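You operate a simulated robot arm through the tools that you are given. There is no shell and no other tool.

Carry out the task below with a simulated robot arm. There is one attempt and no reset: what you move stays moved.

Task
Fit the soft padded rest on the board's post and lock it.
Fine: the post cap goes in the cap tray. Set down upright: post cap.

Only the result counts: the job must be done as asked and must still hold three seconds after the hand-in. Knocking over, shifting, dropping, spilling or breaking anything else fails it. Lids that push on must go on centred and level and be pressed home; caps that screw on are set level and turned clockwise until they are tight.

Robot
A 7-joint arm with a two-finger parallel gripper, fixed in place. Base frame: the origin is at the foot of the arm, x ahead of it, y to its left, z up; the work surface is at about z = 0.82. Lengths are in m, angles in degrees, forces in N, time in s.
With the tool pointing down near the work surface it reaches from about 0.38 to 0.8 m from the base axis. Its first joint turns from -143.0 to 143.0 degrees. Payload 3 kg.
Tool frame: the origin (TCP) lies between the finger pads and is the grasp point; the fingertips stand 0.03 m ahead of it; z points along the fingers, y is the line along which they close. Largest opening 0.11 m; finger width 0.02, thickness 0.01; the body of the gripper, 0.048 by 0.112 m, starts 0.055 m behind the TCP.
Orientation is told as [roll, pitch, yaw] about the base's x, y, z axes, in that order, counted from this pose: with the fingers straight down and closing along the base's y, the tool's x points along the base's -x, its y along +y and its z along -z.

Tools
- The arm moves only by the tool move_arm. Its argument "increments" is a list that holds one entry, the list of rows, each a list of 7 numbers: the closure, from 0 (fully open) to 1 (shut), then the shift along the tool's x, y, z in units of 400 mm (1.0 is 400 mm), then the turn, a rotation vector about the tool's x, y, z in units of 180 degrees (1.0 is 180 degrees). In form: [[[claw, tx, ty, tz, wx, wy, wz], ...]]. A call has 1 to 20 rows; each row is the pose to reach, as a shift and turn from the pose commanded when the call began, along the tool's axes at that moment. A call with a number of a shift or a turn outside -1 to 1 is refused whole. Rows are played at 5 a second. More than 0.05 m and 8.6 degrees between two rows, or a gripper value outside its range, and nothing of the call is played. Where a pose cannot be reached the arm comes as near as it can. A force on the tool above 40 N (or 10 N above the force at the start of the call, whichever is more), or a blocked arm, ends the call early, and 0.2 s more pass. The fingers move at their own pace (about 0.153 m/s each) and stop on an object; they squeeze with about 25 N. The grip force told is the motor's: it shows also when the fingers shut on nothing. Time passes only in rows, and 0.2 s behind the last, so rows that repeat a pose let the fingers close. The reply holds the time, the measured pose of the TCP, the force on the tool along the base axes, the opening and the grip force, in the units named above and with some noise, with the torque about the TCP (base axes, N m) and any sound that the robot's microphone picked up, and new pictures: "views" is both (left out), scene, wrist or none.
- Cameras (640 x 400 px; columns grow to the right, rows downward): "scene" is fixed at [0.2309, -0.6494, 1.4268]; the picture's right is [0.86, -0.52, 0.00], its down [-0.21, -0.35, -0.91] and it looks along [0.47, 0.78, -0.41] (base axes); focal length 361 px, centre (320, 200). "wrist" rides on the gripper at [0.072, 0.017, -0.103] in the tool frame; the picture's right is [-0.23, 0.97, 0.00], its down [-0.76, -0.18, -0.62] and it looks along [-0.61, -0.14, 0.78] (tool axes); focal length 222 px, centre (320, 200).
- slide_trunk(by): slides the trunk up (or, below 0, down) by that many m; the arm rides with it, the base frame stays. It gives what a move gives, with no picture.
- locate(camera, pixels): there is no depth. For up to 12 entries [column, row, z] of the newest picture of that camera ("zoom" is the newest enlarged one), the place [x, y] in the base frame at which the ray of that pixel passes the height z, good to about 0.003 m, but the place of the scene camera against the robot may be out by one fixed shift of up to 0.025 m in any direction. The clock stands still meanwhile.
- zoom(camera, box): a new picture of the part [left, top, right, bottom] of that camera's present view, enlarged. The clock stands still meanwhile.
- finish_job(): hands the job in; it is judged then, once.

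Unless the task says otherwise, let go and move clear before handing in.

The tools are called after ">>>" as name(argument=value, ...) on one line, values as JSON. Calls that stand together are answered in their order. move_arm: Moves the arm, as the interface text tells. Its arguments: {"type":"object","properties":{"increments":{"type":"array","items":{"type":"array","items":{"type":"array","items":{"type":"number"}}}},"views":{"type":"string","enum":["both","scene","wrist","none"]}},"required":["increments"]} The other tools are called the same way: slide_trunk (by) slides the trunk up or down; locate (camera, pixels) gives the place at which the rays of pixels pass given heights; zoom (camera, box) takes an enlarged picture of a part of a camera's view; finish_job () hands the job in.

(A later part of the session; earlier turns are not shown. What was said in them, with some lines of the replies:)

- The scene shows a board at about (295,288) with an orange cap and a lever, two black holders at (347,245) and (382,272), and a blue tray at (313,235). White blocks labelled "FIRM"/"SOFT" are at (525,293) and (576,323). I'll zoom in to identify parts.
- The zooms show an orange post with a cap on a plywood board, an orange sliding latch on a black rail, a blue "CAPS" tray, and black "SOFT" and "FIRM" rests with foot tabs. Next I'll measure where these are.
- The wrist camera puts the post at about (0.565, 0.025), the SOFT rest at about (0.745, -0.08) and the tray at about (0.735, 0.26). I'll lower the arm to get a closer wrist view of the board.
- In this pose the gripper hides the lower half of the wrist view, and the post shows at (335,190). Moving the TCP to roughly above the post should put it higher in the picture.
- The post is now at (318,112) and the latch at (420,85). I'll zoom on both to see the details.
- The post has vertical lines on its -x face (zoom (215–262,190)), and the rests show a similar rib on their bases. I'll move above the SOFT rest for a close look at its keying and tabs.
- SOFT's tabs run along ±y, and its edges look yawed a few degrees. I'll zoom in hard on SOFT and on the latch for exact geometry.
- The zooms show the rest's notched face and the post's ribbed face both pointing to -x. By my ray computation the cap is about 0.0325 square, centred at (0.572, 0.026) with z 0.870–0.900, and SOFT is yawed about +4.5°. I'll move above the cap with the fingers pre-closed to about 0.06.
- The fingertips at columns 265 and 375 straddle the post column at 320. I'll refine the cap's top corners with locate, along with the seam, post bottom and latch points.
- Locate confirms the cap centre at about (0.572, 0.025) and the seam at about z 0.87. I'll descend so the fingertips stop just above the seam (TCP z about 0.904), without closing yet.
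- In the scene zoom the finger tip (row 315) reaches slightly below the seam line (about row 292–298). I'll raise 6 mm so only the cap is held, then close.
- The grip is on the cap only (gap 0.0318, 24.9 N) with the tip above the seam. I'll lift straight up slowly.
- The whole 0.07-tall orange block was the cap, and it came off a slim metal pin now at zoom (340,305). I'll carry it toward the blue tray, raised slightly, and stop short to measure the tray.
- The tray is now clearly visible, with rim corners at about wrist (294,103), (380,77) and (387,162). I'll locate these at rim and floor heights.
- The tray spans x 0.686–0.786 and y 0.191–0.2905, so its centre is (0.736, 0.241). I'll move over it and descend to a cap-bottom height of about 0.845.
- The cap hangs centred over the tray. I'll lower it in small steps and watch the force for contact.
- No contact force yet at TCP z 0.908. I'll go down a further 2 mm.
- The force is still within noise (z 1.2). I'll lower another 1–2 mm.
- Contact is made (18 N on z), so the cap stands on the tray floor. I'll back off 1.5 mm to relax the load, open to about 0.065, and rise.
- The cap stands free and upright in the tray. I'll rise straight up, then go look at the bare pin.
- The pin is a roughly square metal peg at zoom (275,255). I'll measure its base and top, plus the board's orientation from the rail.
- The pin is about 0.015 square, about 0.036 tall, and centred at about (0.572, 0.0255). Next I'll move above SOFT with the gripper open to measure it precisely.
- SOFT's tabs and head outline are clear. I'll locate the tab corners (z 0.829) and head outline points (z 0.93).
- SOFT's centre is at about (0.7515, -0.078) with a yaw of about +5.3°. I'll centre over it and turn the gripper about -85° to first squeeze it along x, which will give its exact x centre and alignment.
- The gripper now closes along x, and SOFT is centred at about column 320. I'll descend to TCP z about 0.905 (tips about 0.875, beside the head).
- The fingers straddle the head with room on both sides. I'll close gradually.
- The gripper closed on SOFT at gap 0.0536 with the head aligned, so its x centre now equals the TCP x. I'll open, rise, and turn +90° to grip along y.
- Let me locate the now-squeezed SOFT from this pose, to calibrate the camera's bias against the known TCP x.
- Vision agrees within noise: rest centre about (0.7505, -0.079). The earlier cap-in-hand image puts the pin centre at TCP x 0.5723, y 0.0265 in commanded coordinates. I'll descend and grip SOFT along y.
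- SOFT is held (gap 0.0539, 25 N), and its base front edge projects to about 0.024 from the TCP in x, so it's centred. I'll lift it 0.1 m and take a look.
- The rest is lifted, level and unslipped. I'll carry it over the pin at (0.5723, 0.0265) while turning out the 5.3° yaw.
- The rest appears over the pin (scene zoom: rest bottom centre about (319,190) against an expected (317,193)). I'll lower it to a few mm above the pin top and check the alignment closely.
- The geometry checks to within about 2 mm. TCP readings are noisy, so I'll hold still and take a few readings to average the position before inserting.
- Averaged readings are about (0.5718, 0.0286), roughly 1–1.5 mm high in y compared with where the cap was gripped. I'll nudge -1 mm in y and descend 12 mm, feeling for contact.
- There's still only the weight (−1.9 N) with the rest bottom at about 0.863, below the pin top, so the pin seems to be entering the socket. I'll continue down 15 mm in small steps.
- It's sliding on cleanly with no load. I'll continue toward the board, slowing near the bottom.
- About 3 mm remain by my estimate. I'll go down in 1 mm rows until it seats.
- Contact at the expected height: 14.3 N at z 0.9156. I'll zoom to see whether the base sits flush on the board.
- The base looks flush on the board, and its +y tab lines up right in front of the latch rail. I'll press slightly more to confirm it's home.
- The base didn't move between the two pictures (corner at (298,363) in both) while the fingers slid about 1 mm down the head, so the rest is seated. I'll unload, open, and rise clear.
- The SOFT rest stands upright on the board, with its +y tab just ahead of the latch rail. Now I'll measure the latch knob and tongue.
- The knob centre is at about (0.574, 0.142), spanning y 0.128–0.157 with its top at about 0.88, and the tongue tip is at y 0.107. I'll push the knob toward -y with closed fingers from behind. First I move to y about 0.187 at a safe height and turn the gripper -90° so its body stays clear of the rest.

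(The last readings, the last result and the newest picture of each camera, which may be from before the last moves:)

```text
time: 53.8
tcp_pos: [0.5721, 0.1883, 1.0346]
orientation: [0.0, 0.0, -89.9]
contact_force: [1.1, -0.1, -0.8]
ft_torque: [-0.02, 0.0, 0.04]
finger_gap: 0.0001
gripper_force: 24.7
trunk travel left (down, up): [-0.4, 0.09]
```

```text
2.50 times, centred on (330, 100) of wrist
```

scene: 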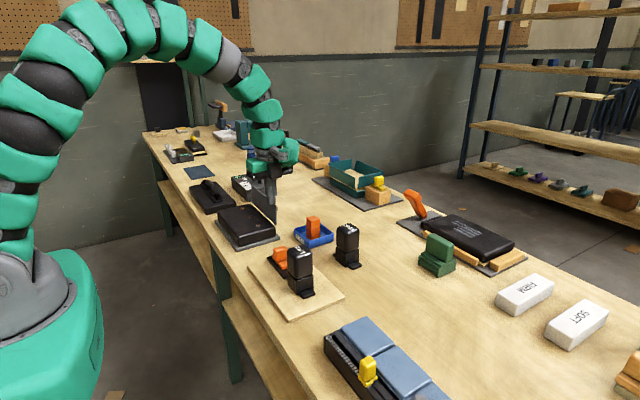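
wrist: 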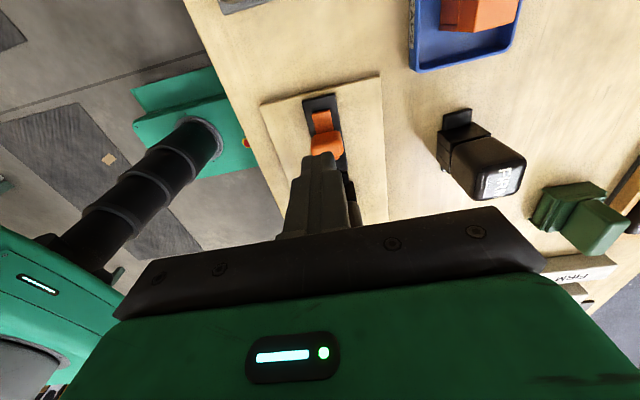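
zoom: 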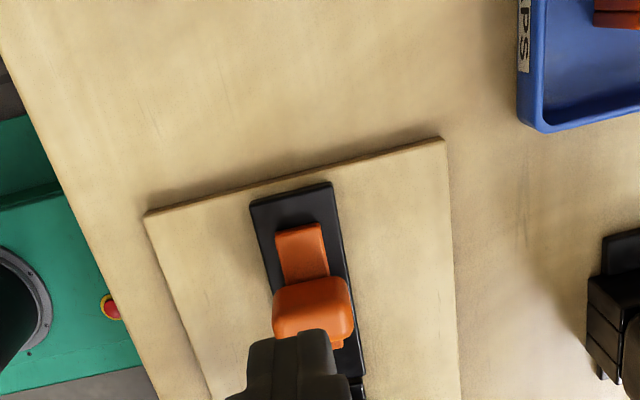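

From this side I can see the tongue's rear at zoom (300,228) and the knob's +y face starting at row about 280. I'll locate these precisely.

>>> locate(camera="zoom", pixels=[[278, 232, 0.848], [320, 223, 0.848], [284, 285, 0.848], [328, 276, 0.848], [274, 300, 0.875], [348, 285, 0.875], [274, 335, 0.88], [354, 320, 0.88], [250, 200, 0.838], [330, 183, 0.838]])

```text
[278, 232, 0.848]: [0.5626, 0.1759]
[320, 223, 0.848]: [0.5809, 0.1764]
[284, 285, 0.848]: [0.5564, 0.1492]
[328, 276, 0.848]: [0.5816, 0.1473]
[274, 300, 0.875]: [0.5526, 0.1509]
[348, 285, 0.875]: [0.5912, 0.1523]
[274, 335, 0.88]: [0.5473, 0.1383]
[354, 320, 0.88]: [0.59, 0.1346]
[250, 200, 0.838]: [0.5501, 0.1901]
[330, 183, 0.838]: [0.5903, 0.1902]
```

The knob's +y face is at y about 0.151 and x 0.553–0.591, centred on my TCP x. I'll descend behind it to TCP z about 0.885 (tips about 0.855, above the tongue).

>>> move_arm(increments=[[[1, 0, 0, 0.09, 0, 0, 0], [1, 0, 0, 0.18, 0, 0, 0], [1, 0, 0, 0.26, 0, 0, 0], [1, 0, 0, 0.33, 0, 0, 0], [1, 0, 0, 0.371, 0, 0, 0], [1, 0, 0, 0.371, 0, 0, 0]]], views="both")

>>> zoom(camera="scene", box=[235, 190, 335, 310])

>>> zoom(camera="wrist", box=[240, 60, 400, 200])

```text
time: 55.2
tcp_pos: [0.5728, 0.1893, 0.8843]
orientation: [-0.1, 0.0, -90.0]
contact_force: [0.4, 0.3, -0.4]
ft_torque: [-0.01, -0.01, 0.01]
finger_gap: 0.0
gripper_force: 25.4
trunk travel left (down, up): [-0.4, 0.09]
```

scene: 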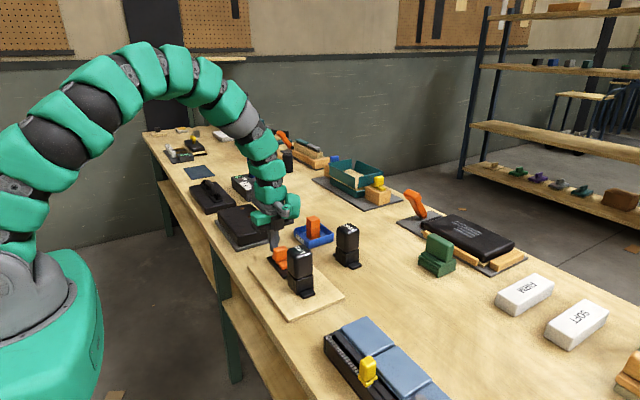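
wrist: 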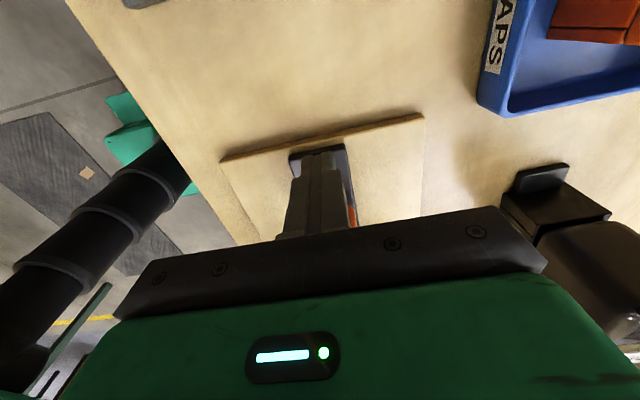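

```text
3.33 times, centred on (285, 250) of scene
```

zoom: 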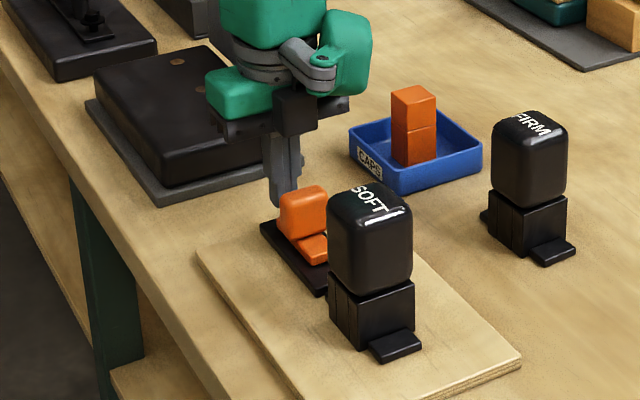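

```text
2.86 times, centred on (320, 130) of wrist
```

zoom: 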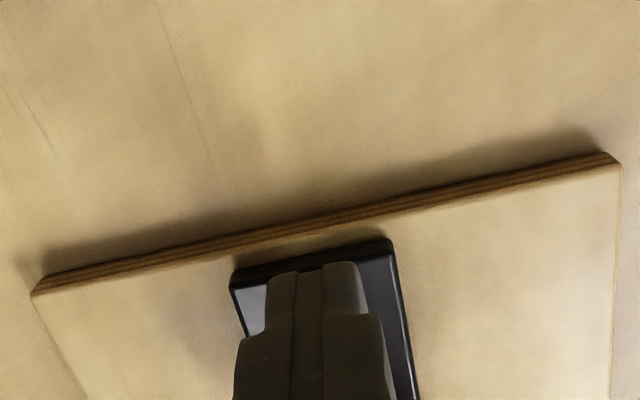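

The closed fingers are behind the knob (scene zoom (283,190)). I'll push toward -y (tool -x) in small rows, watching the force and listening for a click.

>>> move_arm(increments=[[[1, -0.025, 0, 0, 0, 0, 0], [1, -0.05, 0, 0, 0, 0, 0], [1, -0.0625, 0, 0, 0, 0, 0], [1, -0.075, 0, 0, 0, 0, 0], [1, -0.0875, 0, 0, 0, 0, 0], [1, -0.1, 0, 0, 0, 0, 0]]], views="both")

>>> zoom(camera="scene", box=[245, 210, 325, 310])

```text
time: 56.6
tcp_pos: [0.5725, 0.148, 0.8844]
orientation: [0.0, 0.0, -90.0]
contact_force: [-0.2, -0.3, 0.8]
ft_torque: [0.01, 0.0, -0.04]
finger_gap: 0.0
gripper_force: 25.0
trunk travel left (down, up): [-0.4, 0.09]
```

scene: 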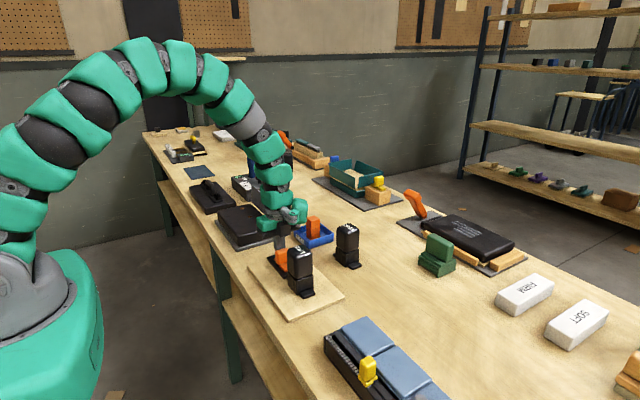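
wrist: 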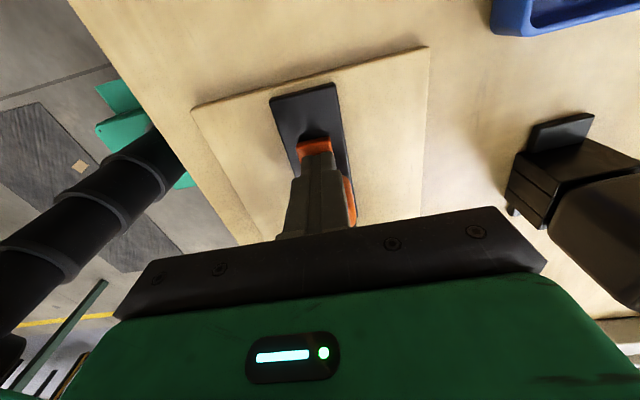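

```text
4.00 times, centred on (285, 260) of scene
```

zoom: 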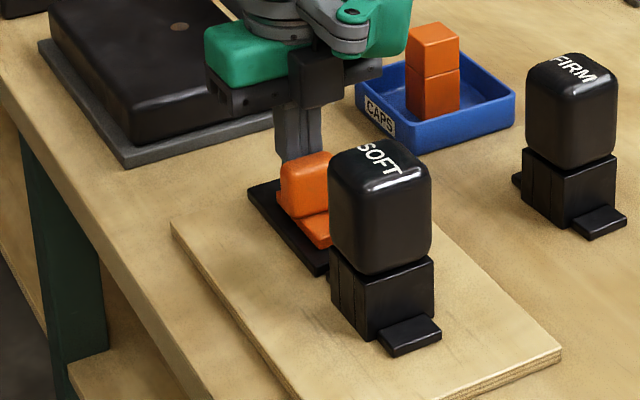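

The knob moves freely (about 13 mm so far, no notable force). I'll continue pushing 25 mm.

>>> move_arm(increments=[[[1, -0.0125, 0, 0, 0, 0, 0], [1, -0.025, 0, 0, 0, 0, 0], [1, -0.0375, 0, 0, 0, 0, 0], [1, -0.05, 0, 0, 0, 0, 0], [1, -0.0625, 0, 0, 0, 0, 0], [1, -0.0625, 0, 0, 0, 0, 0]]], views="both")

>>> zoom(camera="scene", box=[245, 210, 325, 310])

>>> zoom(camera="wrist", box=[240, 60, 400, 220])

```text
time: 58.0
tcp_pos: [0.5727, 0.1237, 0.8857]
orientation: [0.0, 0.0, -90.0]
contact_force: [0.0, 0.0, -0.2]
ft_torque: [-0.01, 0.0, 0.03]
finger_gap: 0.0
gripper_force: 25.2
trunk travel left (down, up): [-0.4, 0.09]
```

scene: 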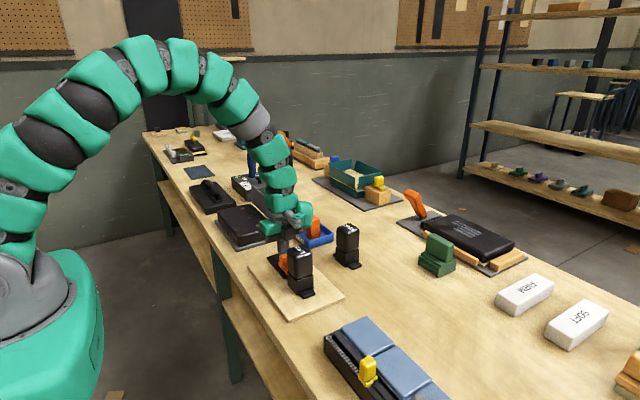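
wrist: 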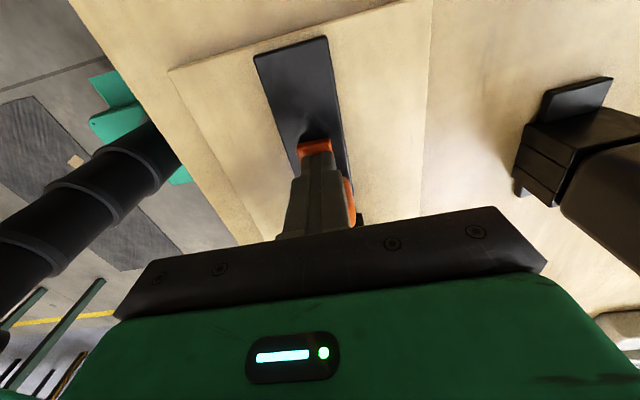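

```text
4.00 times, centred on (285, 260) of scene
```

zoom: 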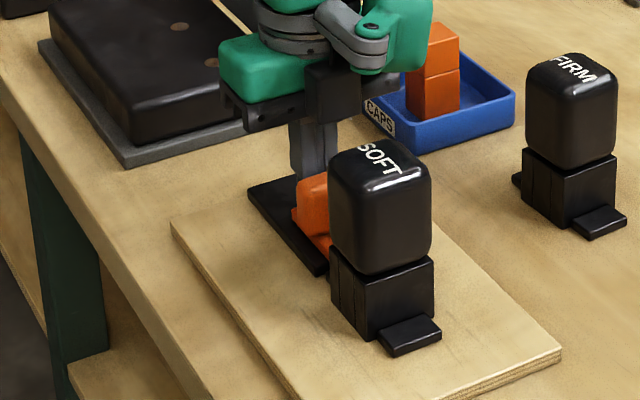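

```text
2.50 times, centred on (320, 140) of wrist
```

zoom: 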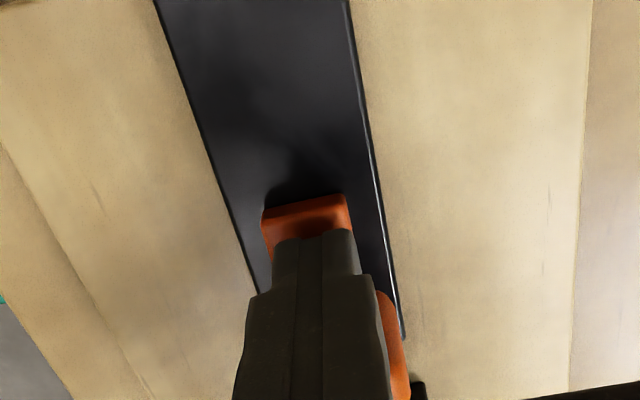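

It's still free: TCP y 0.1237, with the tongue now starting over the tab. I'll continue in 3 mm rows toward the stop.

>>> move_arm(increments=[[[1, -0.0075, 0, 0, 0, 0, 0], [1, -0.015, 0, 0, 0, 0, 0], [1, -0.0225, 0, 0, 0, 0, 0], [1, -0.03, 0, 0, 0, 0, 0], [1, -0.03, 0, 0, 0, 0, 0]]], views="none")

>>> zoom(camera="scene", box=[245, 210, 325, 310])

```text
time: 58.7
tcp_pos: [0.5723, 0.1207, 0.8863]
orientation: [-0.1, 0.0, -89.8]
contact_force: [-1.9, 19.6, -7.0]
ft_torque: [0.01, -0.04, -0.15]
finger_gap: 0.0002
gripper_force: 24.7
trunk travel left (down, up): [-0.4, 0.09]
stopped in row 3: the force on the tool passed its limit at 44 N (the readings are from after the stop); the commanded pose is now the measured one
```

```text
4.00 times, centred on (285, 260) of scene
```

zoom: 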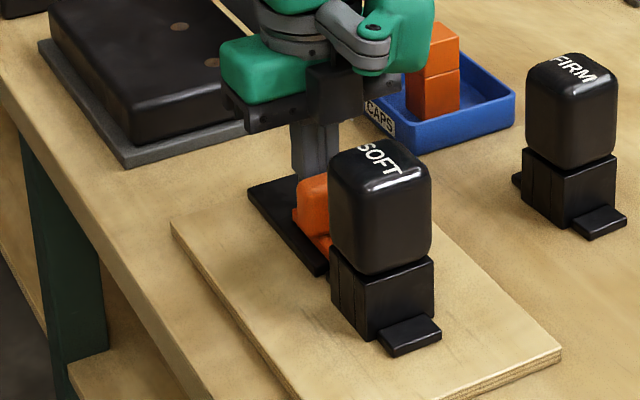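

The push met a hard stop (44 N) at TCP y about 0.121, after about 40 mm of slider travel. The board corner (172,222) and the rest haven't moved. I'll back off, rise and turn back to look at the tongue-over-tab overlap from above.

>>> move_arm(increments=[[[1, 0.0125, 0, 0, 0, 0, 0], [1, 0.03, 0, 0, 0, 0, 0], [1, 0.03, 0, -0.09, 0, 0, 0], [1, 0.03, 0, -0.18, 0, 0, 0], [1, 0.03, 0, -0.27, 0, 0, 0], [1, 0.03, 0, -0.36, 0, 0, 0], [1, 0.03, 0, -0.36, 0, 0, -0.045], [1, 0.03, 0, -0.36, 0, 0, -0.09], [1, 0.03, 0, -0.36, 0, 0, -0.135], [1, 0.03, 0, -0.36, 0, 0, -0.18], [1, 0.03, 0, -0.36, 0, 0, -0.225], [1, 0.03, 0, -0.36, 0, 0, -0.27], [1, 0.03, 0, -0.36, 0, 0, -0.315], [1, 0.03, 0, -0.36, 0, 0, -0.36], [1, 0.03, 0, -0.36, 0, 0, -0.405], [1, 0.03, 0, -0.36, 0, 0, -0.45], [1, 0.03, 0, -0.36, 0, 0, -0.49], [1, 0.03, 0, -0.36, 0, 0, -0.5], [1, 0.03, 0, -0.36, 0, 0, -0.5]]], views="both")

>>> zoom(camera="wrist", box=[200, 20, 420, 180])

>>> zoom(camera="scene", box=[245, 215, 325, 310])

```text
time: 62.7
tcp_pos: [0.5729, 0.1311, 1.0316]
orientation: [0.0, 0.0, 0.3]
contact_force: [-0.2, 0.0, -1.1]
ft_torque: [0.04, 0.02, -0.03]
finger_gap: 0.0
gripper_force: 24.9
trunk travel left (down, up): [-0.4, 0.09]
```

scene: 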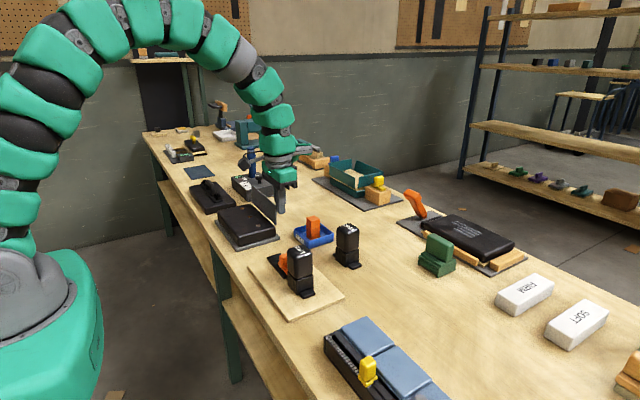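
wrist: 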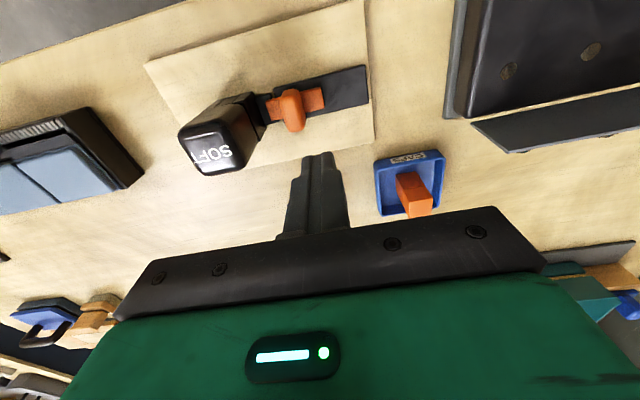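

```text
2.50 times, centred on (310, 100) of wrist
```

zoom: 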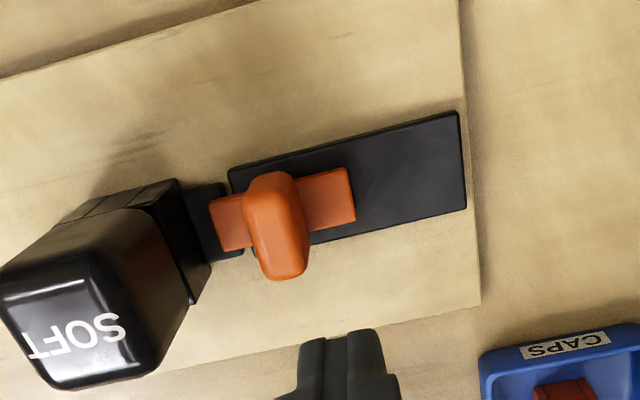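

```text
4.21 times, centred on (285, 262) of scene
```

zoom: 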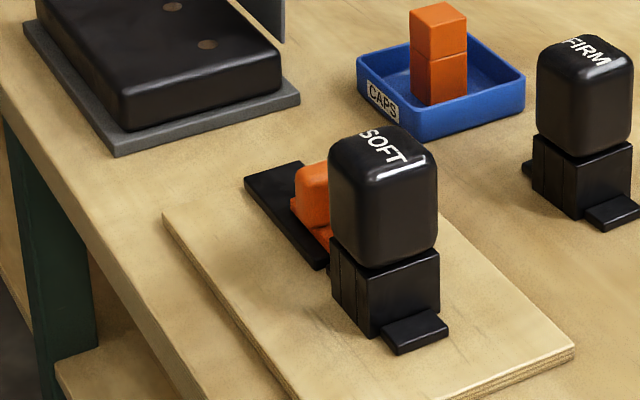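

The tongue tip (zoom (210,220)) now lies over the rest's tab. I'll zoom closer to measure the overlap and see whether it's at full travel.

>>> zoom(camera="wrist", box=[250, 70, 340, 140])

>>> locate(camera="zoom", pixels=[[320, 200, 0.85]])

```text
5.71 times, centred on (295, 105) of wrist
```

zoom: 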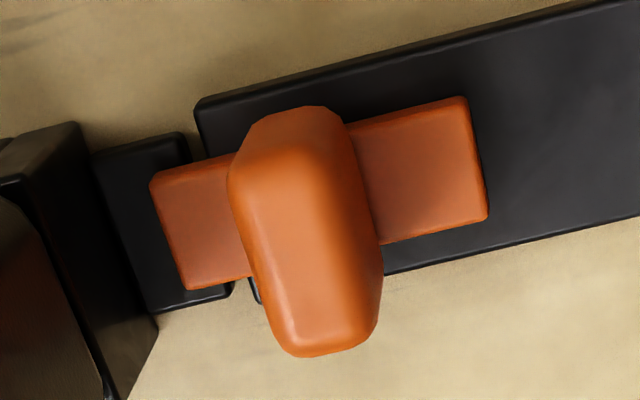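

```text
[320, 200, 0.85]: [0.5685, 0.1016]
```

>>> locate(camera="zoom", pixels=[[150, 180, 0.848], [187, 290, 0.848], [465, 97, 0.848], [487, 218, 0.848], [180, 135, 0.838], [232, 288, 0.838], [95, 155, 0.838], [152, 310, 0.838], [197, 103, 0.838], [260, 300, 0.838]])

```text
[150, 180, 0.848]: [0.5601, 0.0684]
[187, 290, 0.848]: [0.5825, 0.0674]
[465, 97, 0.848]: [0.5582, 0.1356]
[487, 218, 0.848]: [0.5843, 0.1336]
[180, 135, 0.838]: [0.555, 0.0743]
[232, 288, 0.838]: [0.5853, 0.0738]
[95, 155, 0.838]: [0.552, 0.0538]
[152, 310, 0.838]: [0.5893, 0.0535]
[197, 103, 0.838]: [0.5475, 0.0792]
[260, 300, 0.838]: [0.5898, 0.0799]
```

The tongue tip is at y about 0.068, overlapping the tab (edge y 0.074) by about 6 mm after 40 mm of travel, and the rail and board haven't shifted. I'll press again slowly from behind to confirm it's at its end stop.

>>> move_arm(increments=[[[1, 0, 0, 0.09, 0, 0, 0], [1, 0, 0, 0.18, 0, 0, 0], [1, 0, 0, 0.26, 0, 0, 0], [1, 0, 0, 0.33, 0, 0, 0], [1, 0, 0, 0.36, 0, 0, 0], [1, 0, 0, 0.36, 0, 0, 0]]], views="both")

>>> zoom(camera="wrist", box=[200, 40, 420, 200])

>>> zoom(camera="scene", box=[245, 205, 325, 305])

```text
time: 64.1
tcp_pos: [0.5724, 0.1298, 0.8861]
orientation: [0.1, 0.1, 0.1]
contact_force: [0.0, -0.3, -0.3]
ft_torque: [0.02, 0.04, -0.03]
finger_gap: 0.0002
gripper_force: 24.8
trunk travel left (down, up): [-0.4, 0.09]
```

scene: 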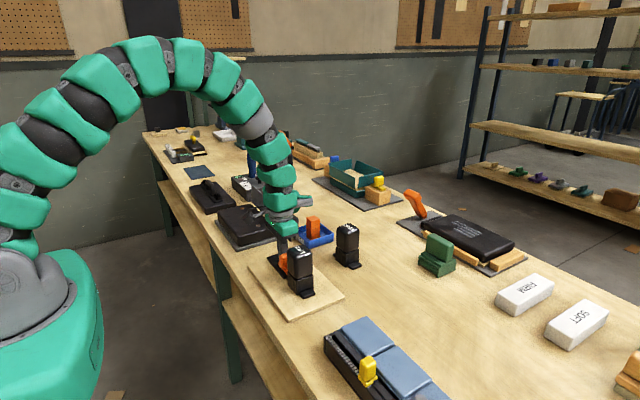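
wrist: 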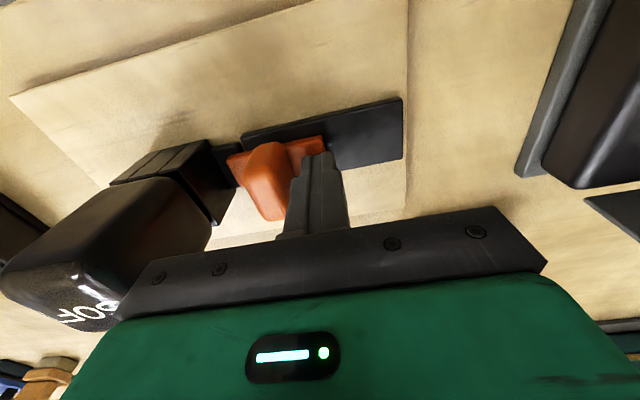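

```text
2.50 times, centred on (310, 120) of wrist
```

zoom: 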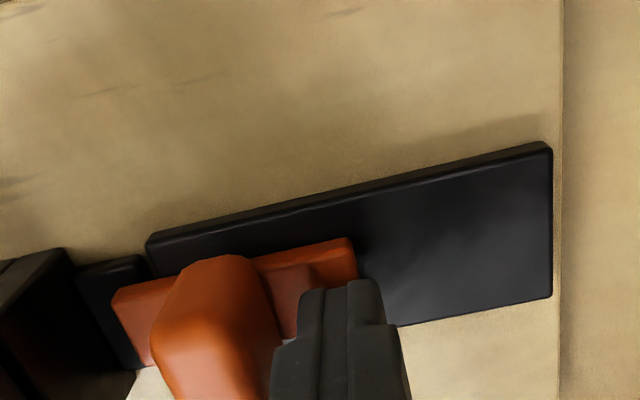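

```text
4.00 times, centred on (285, 255) of scene
```

zoom: 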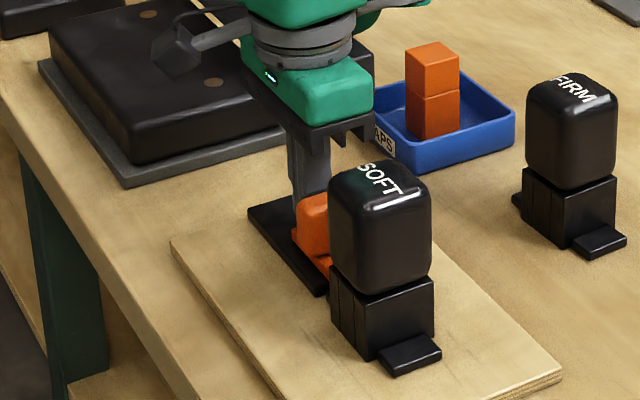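

The fingers are just behind the knob. I'll push gently in 1 mm rows.

>>> move_arm(increments=[[[1, 0, -0.01, 0, 0, 0, 0], [1, 0, -0.0175, 0, 0, 0, 0], [1, 0, -0.02, 0, 0, 0, 0], [1, 0, -0.0225, 0, 0, 0, 0], [1, 0, -0.025, 0, 0, 0, 0], [1, 0, -0.0275, 0, 0, 0, 0]]], views="none")

```text
time: 65.6
tcp_pos: [0.5729, 0.1241, 0.8857]
orientation: [0.3, 0.0, 0.2]
contact_force: [0.1, 18.5, -4.6]
ft_torque: [-0.03, -0.05, -0.18]
finger_gap: 0.0001
gripper_force: 25.3
trunk travel left (down, up): [-0.4, 0.09]
stopped in row 6: the force on the tool passed its limit at 42 N (the readings are from after the stop); the commanded pose is now the measured one
```

It's a hard stop again at the same place (42 N, no travel), so the slider is at its end. I'll check the zooms, then back off.

>>> move_arm(increments=[[[1, 0, 0.0125, 0, 0, 0, 0], [1, 0, 0.03, 0, 0, 0, 0], [1, 0, 0.03, -0.06, 0, 0, 0], [1, 0, 0.03, -0.15, 0, 0, 0], [1, 0, 0.03, -0.24, 0, 0, 0], [1, 0, 0.03, -0.33, 0, 0, 0], [1, 0, 0.03, -0.36, 0, 0, 0], [1, 0, 0.03, -0.36, 0, 0, 0]]], views="both")

>>> zoom(camera="wrist", box=[200, 60, 340, 160])

>>> zoom(camera="scene", box=[245, 215, 345, 310])

```text
time: 67.4
tcp_pos: [0.5728, 0.1321, 1.0315]
orientation: [0.1, -0.1, 0.0]
contact_force: [0.7, -0.1, 0.7]
ft_torque: [0.01, 0.03, -0.01]
finger_gap: 0.0
gripper_force: 25.1
trunk travel left (down, up): [-0.4, 0.09]
```

scene: 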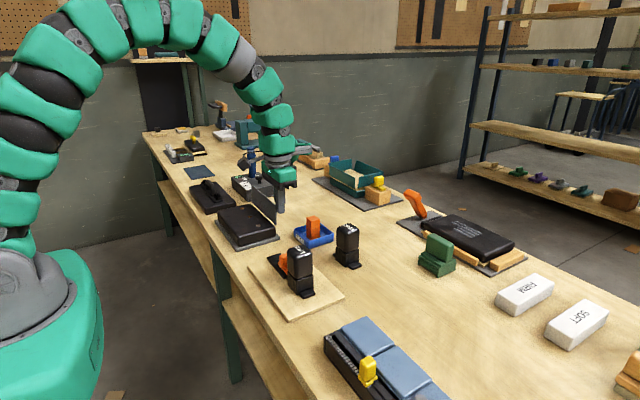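
wrist: 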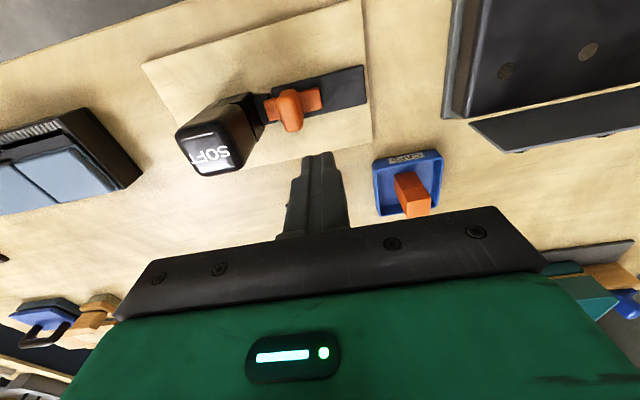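

```text
4.00 times, centred on (270, 110) of wrist
```

zoom: 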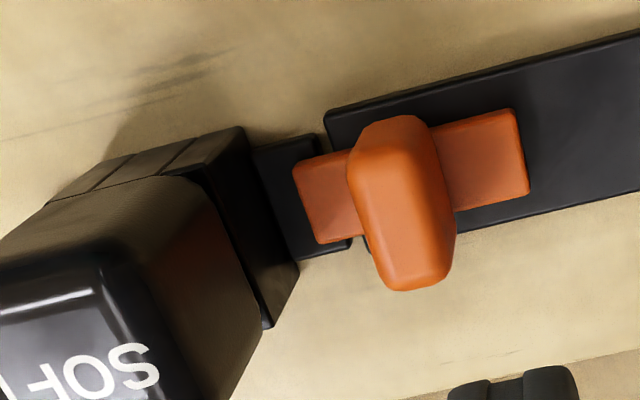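

```text
4.21 times, centred on (295, 262) of scene
```

zoom: 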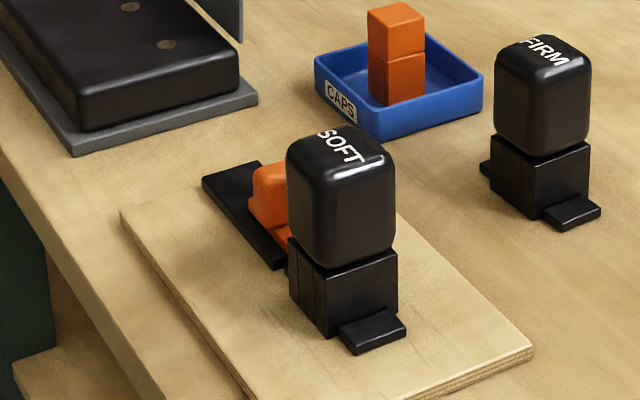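

The tongue lies over the rest's tab at its end stop, the rest stands flush and upright, and the cap is upright in the tray with nothing else disturbed. I'll move the arm higher and clear, then make a last check.

>>> move_arm(increments=[[[0.8, 0.05, 0, -0.06, 0, 0, 0], [0.5, 0.1, 0, -0.14, 0, 0, 0], [0.5, 0.15, 0, -0.22, 0, 0, 0], [0.5, 0.2, 0, -0.3, 0, 0, 0], [0.5, 0.2, 0, -0.3, 0, 0, 0], [0.5, 0.2, 0, -0.3, 0, 0, 0]]], views="both")

>>> zoom(camera="scene", box=[230, 205, 410, 325])

```text
time: 68.8
tcp_pos: [0.4932, 0.1324, 1.1519]
orientation: [0.1, -0.2, 0.1]
contact_force: [-0.6, 0.7, -0.7]
ft_torque: [0.0, 0.03, -0.03]
finger_gap: 0.0549
gripper_force: 0.1
trunk travel left (down, up): [-0.4, 0.09]
```

scene: 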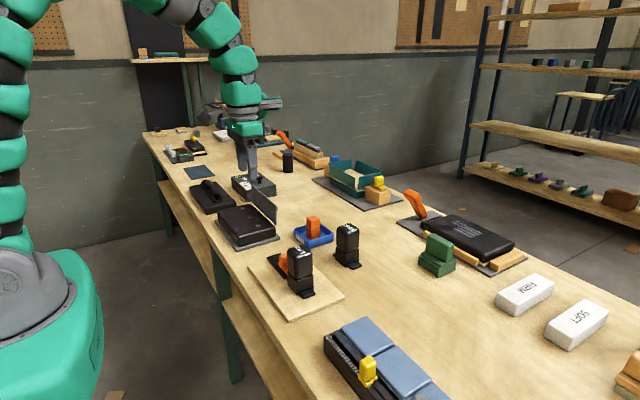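
wrist: 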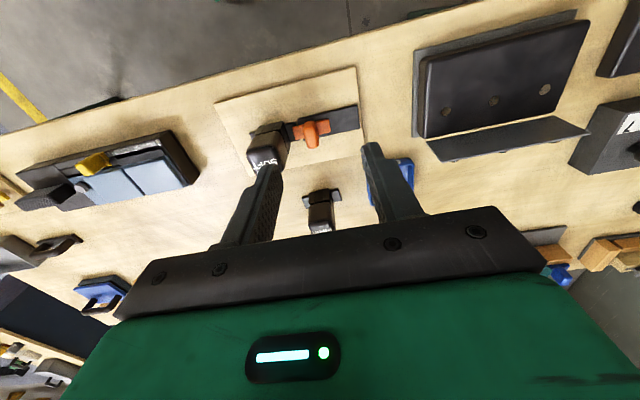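

```text
3.33 times, centred on (320, 265) of scene
```

zoom: 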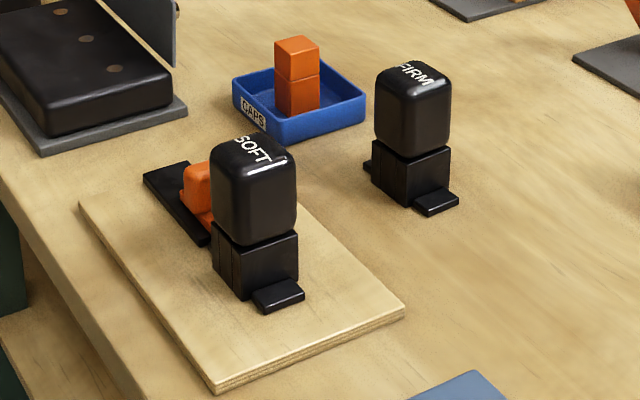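

The final pictures show the SOFT rest seated on the board's post with the latch slid over its tab, and the cap upright in the CAPS tray at zoom (297,75). FIRM is untouched and the arm is clear. I'm handing in.

>>> finish_job()

```text
The job is handed in.
```

I fitted the black SOFT rest onto the board's post, locked it with the latch, and handed the job in. The post cap is standing upright in the blue CAPS tray.

- **Rest:** It slid down over the metal pin without resistance and met the board at the expected height. When I pressed further, only the fingers slipped on the head.
- **Lock:** The latch moved about 40 mm to a hard stop, and its tongue now covers the rest's tab by about 6 mm. A second push at about 42 N moved it no further. I heard no click, and I didn't tug the rest to test the lock.
- **Surroundings:** The second black rest, marked FIRM, and the board look unmoved in the final pictures. The arm has let go and is clear.

There were also two white blocks marked FIRM and SOFT. I took the black SOFT piece to be the padded rest because its foot tabs match the latch.
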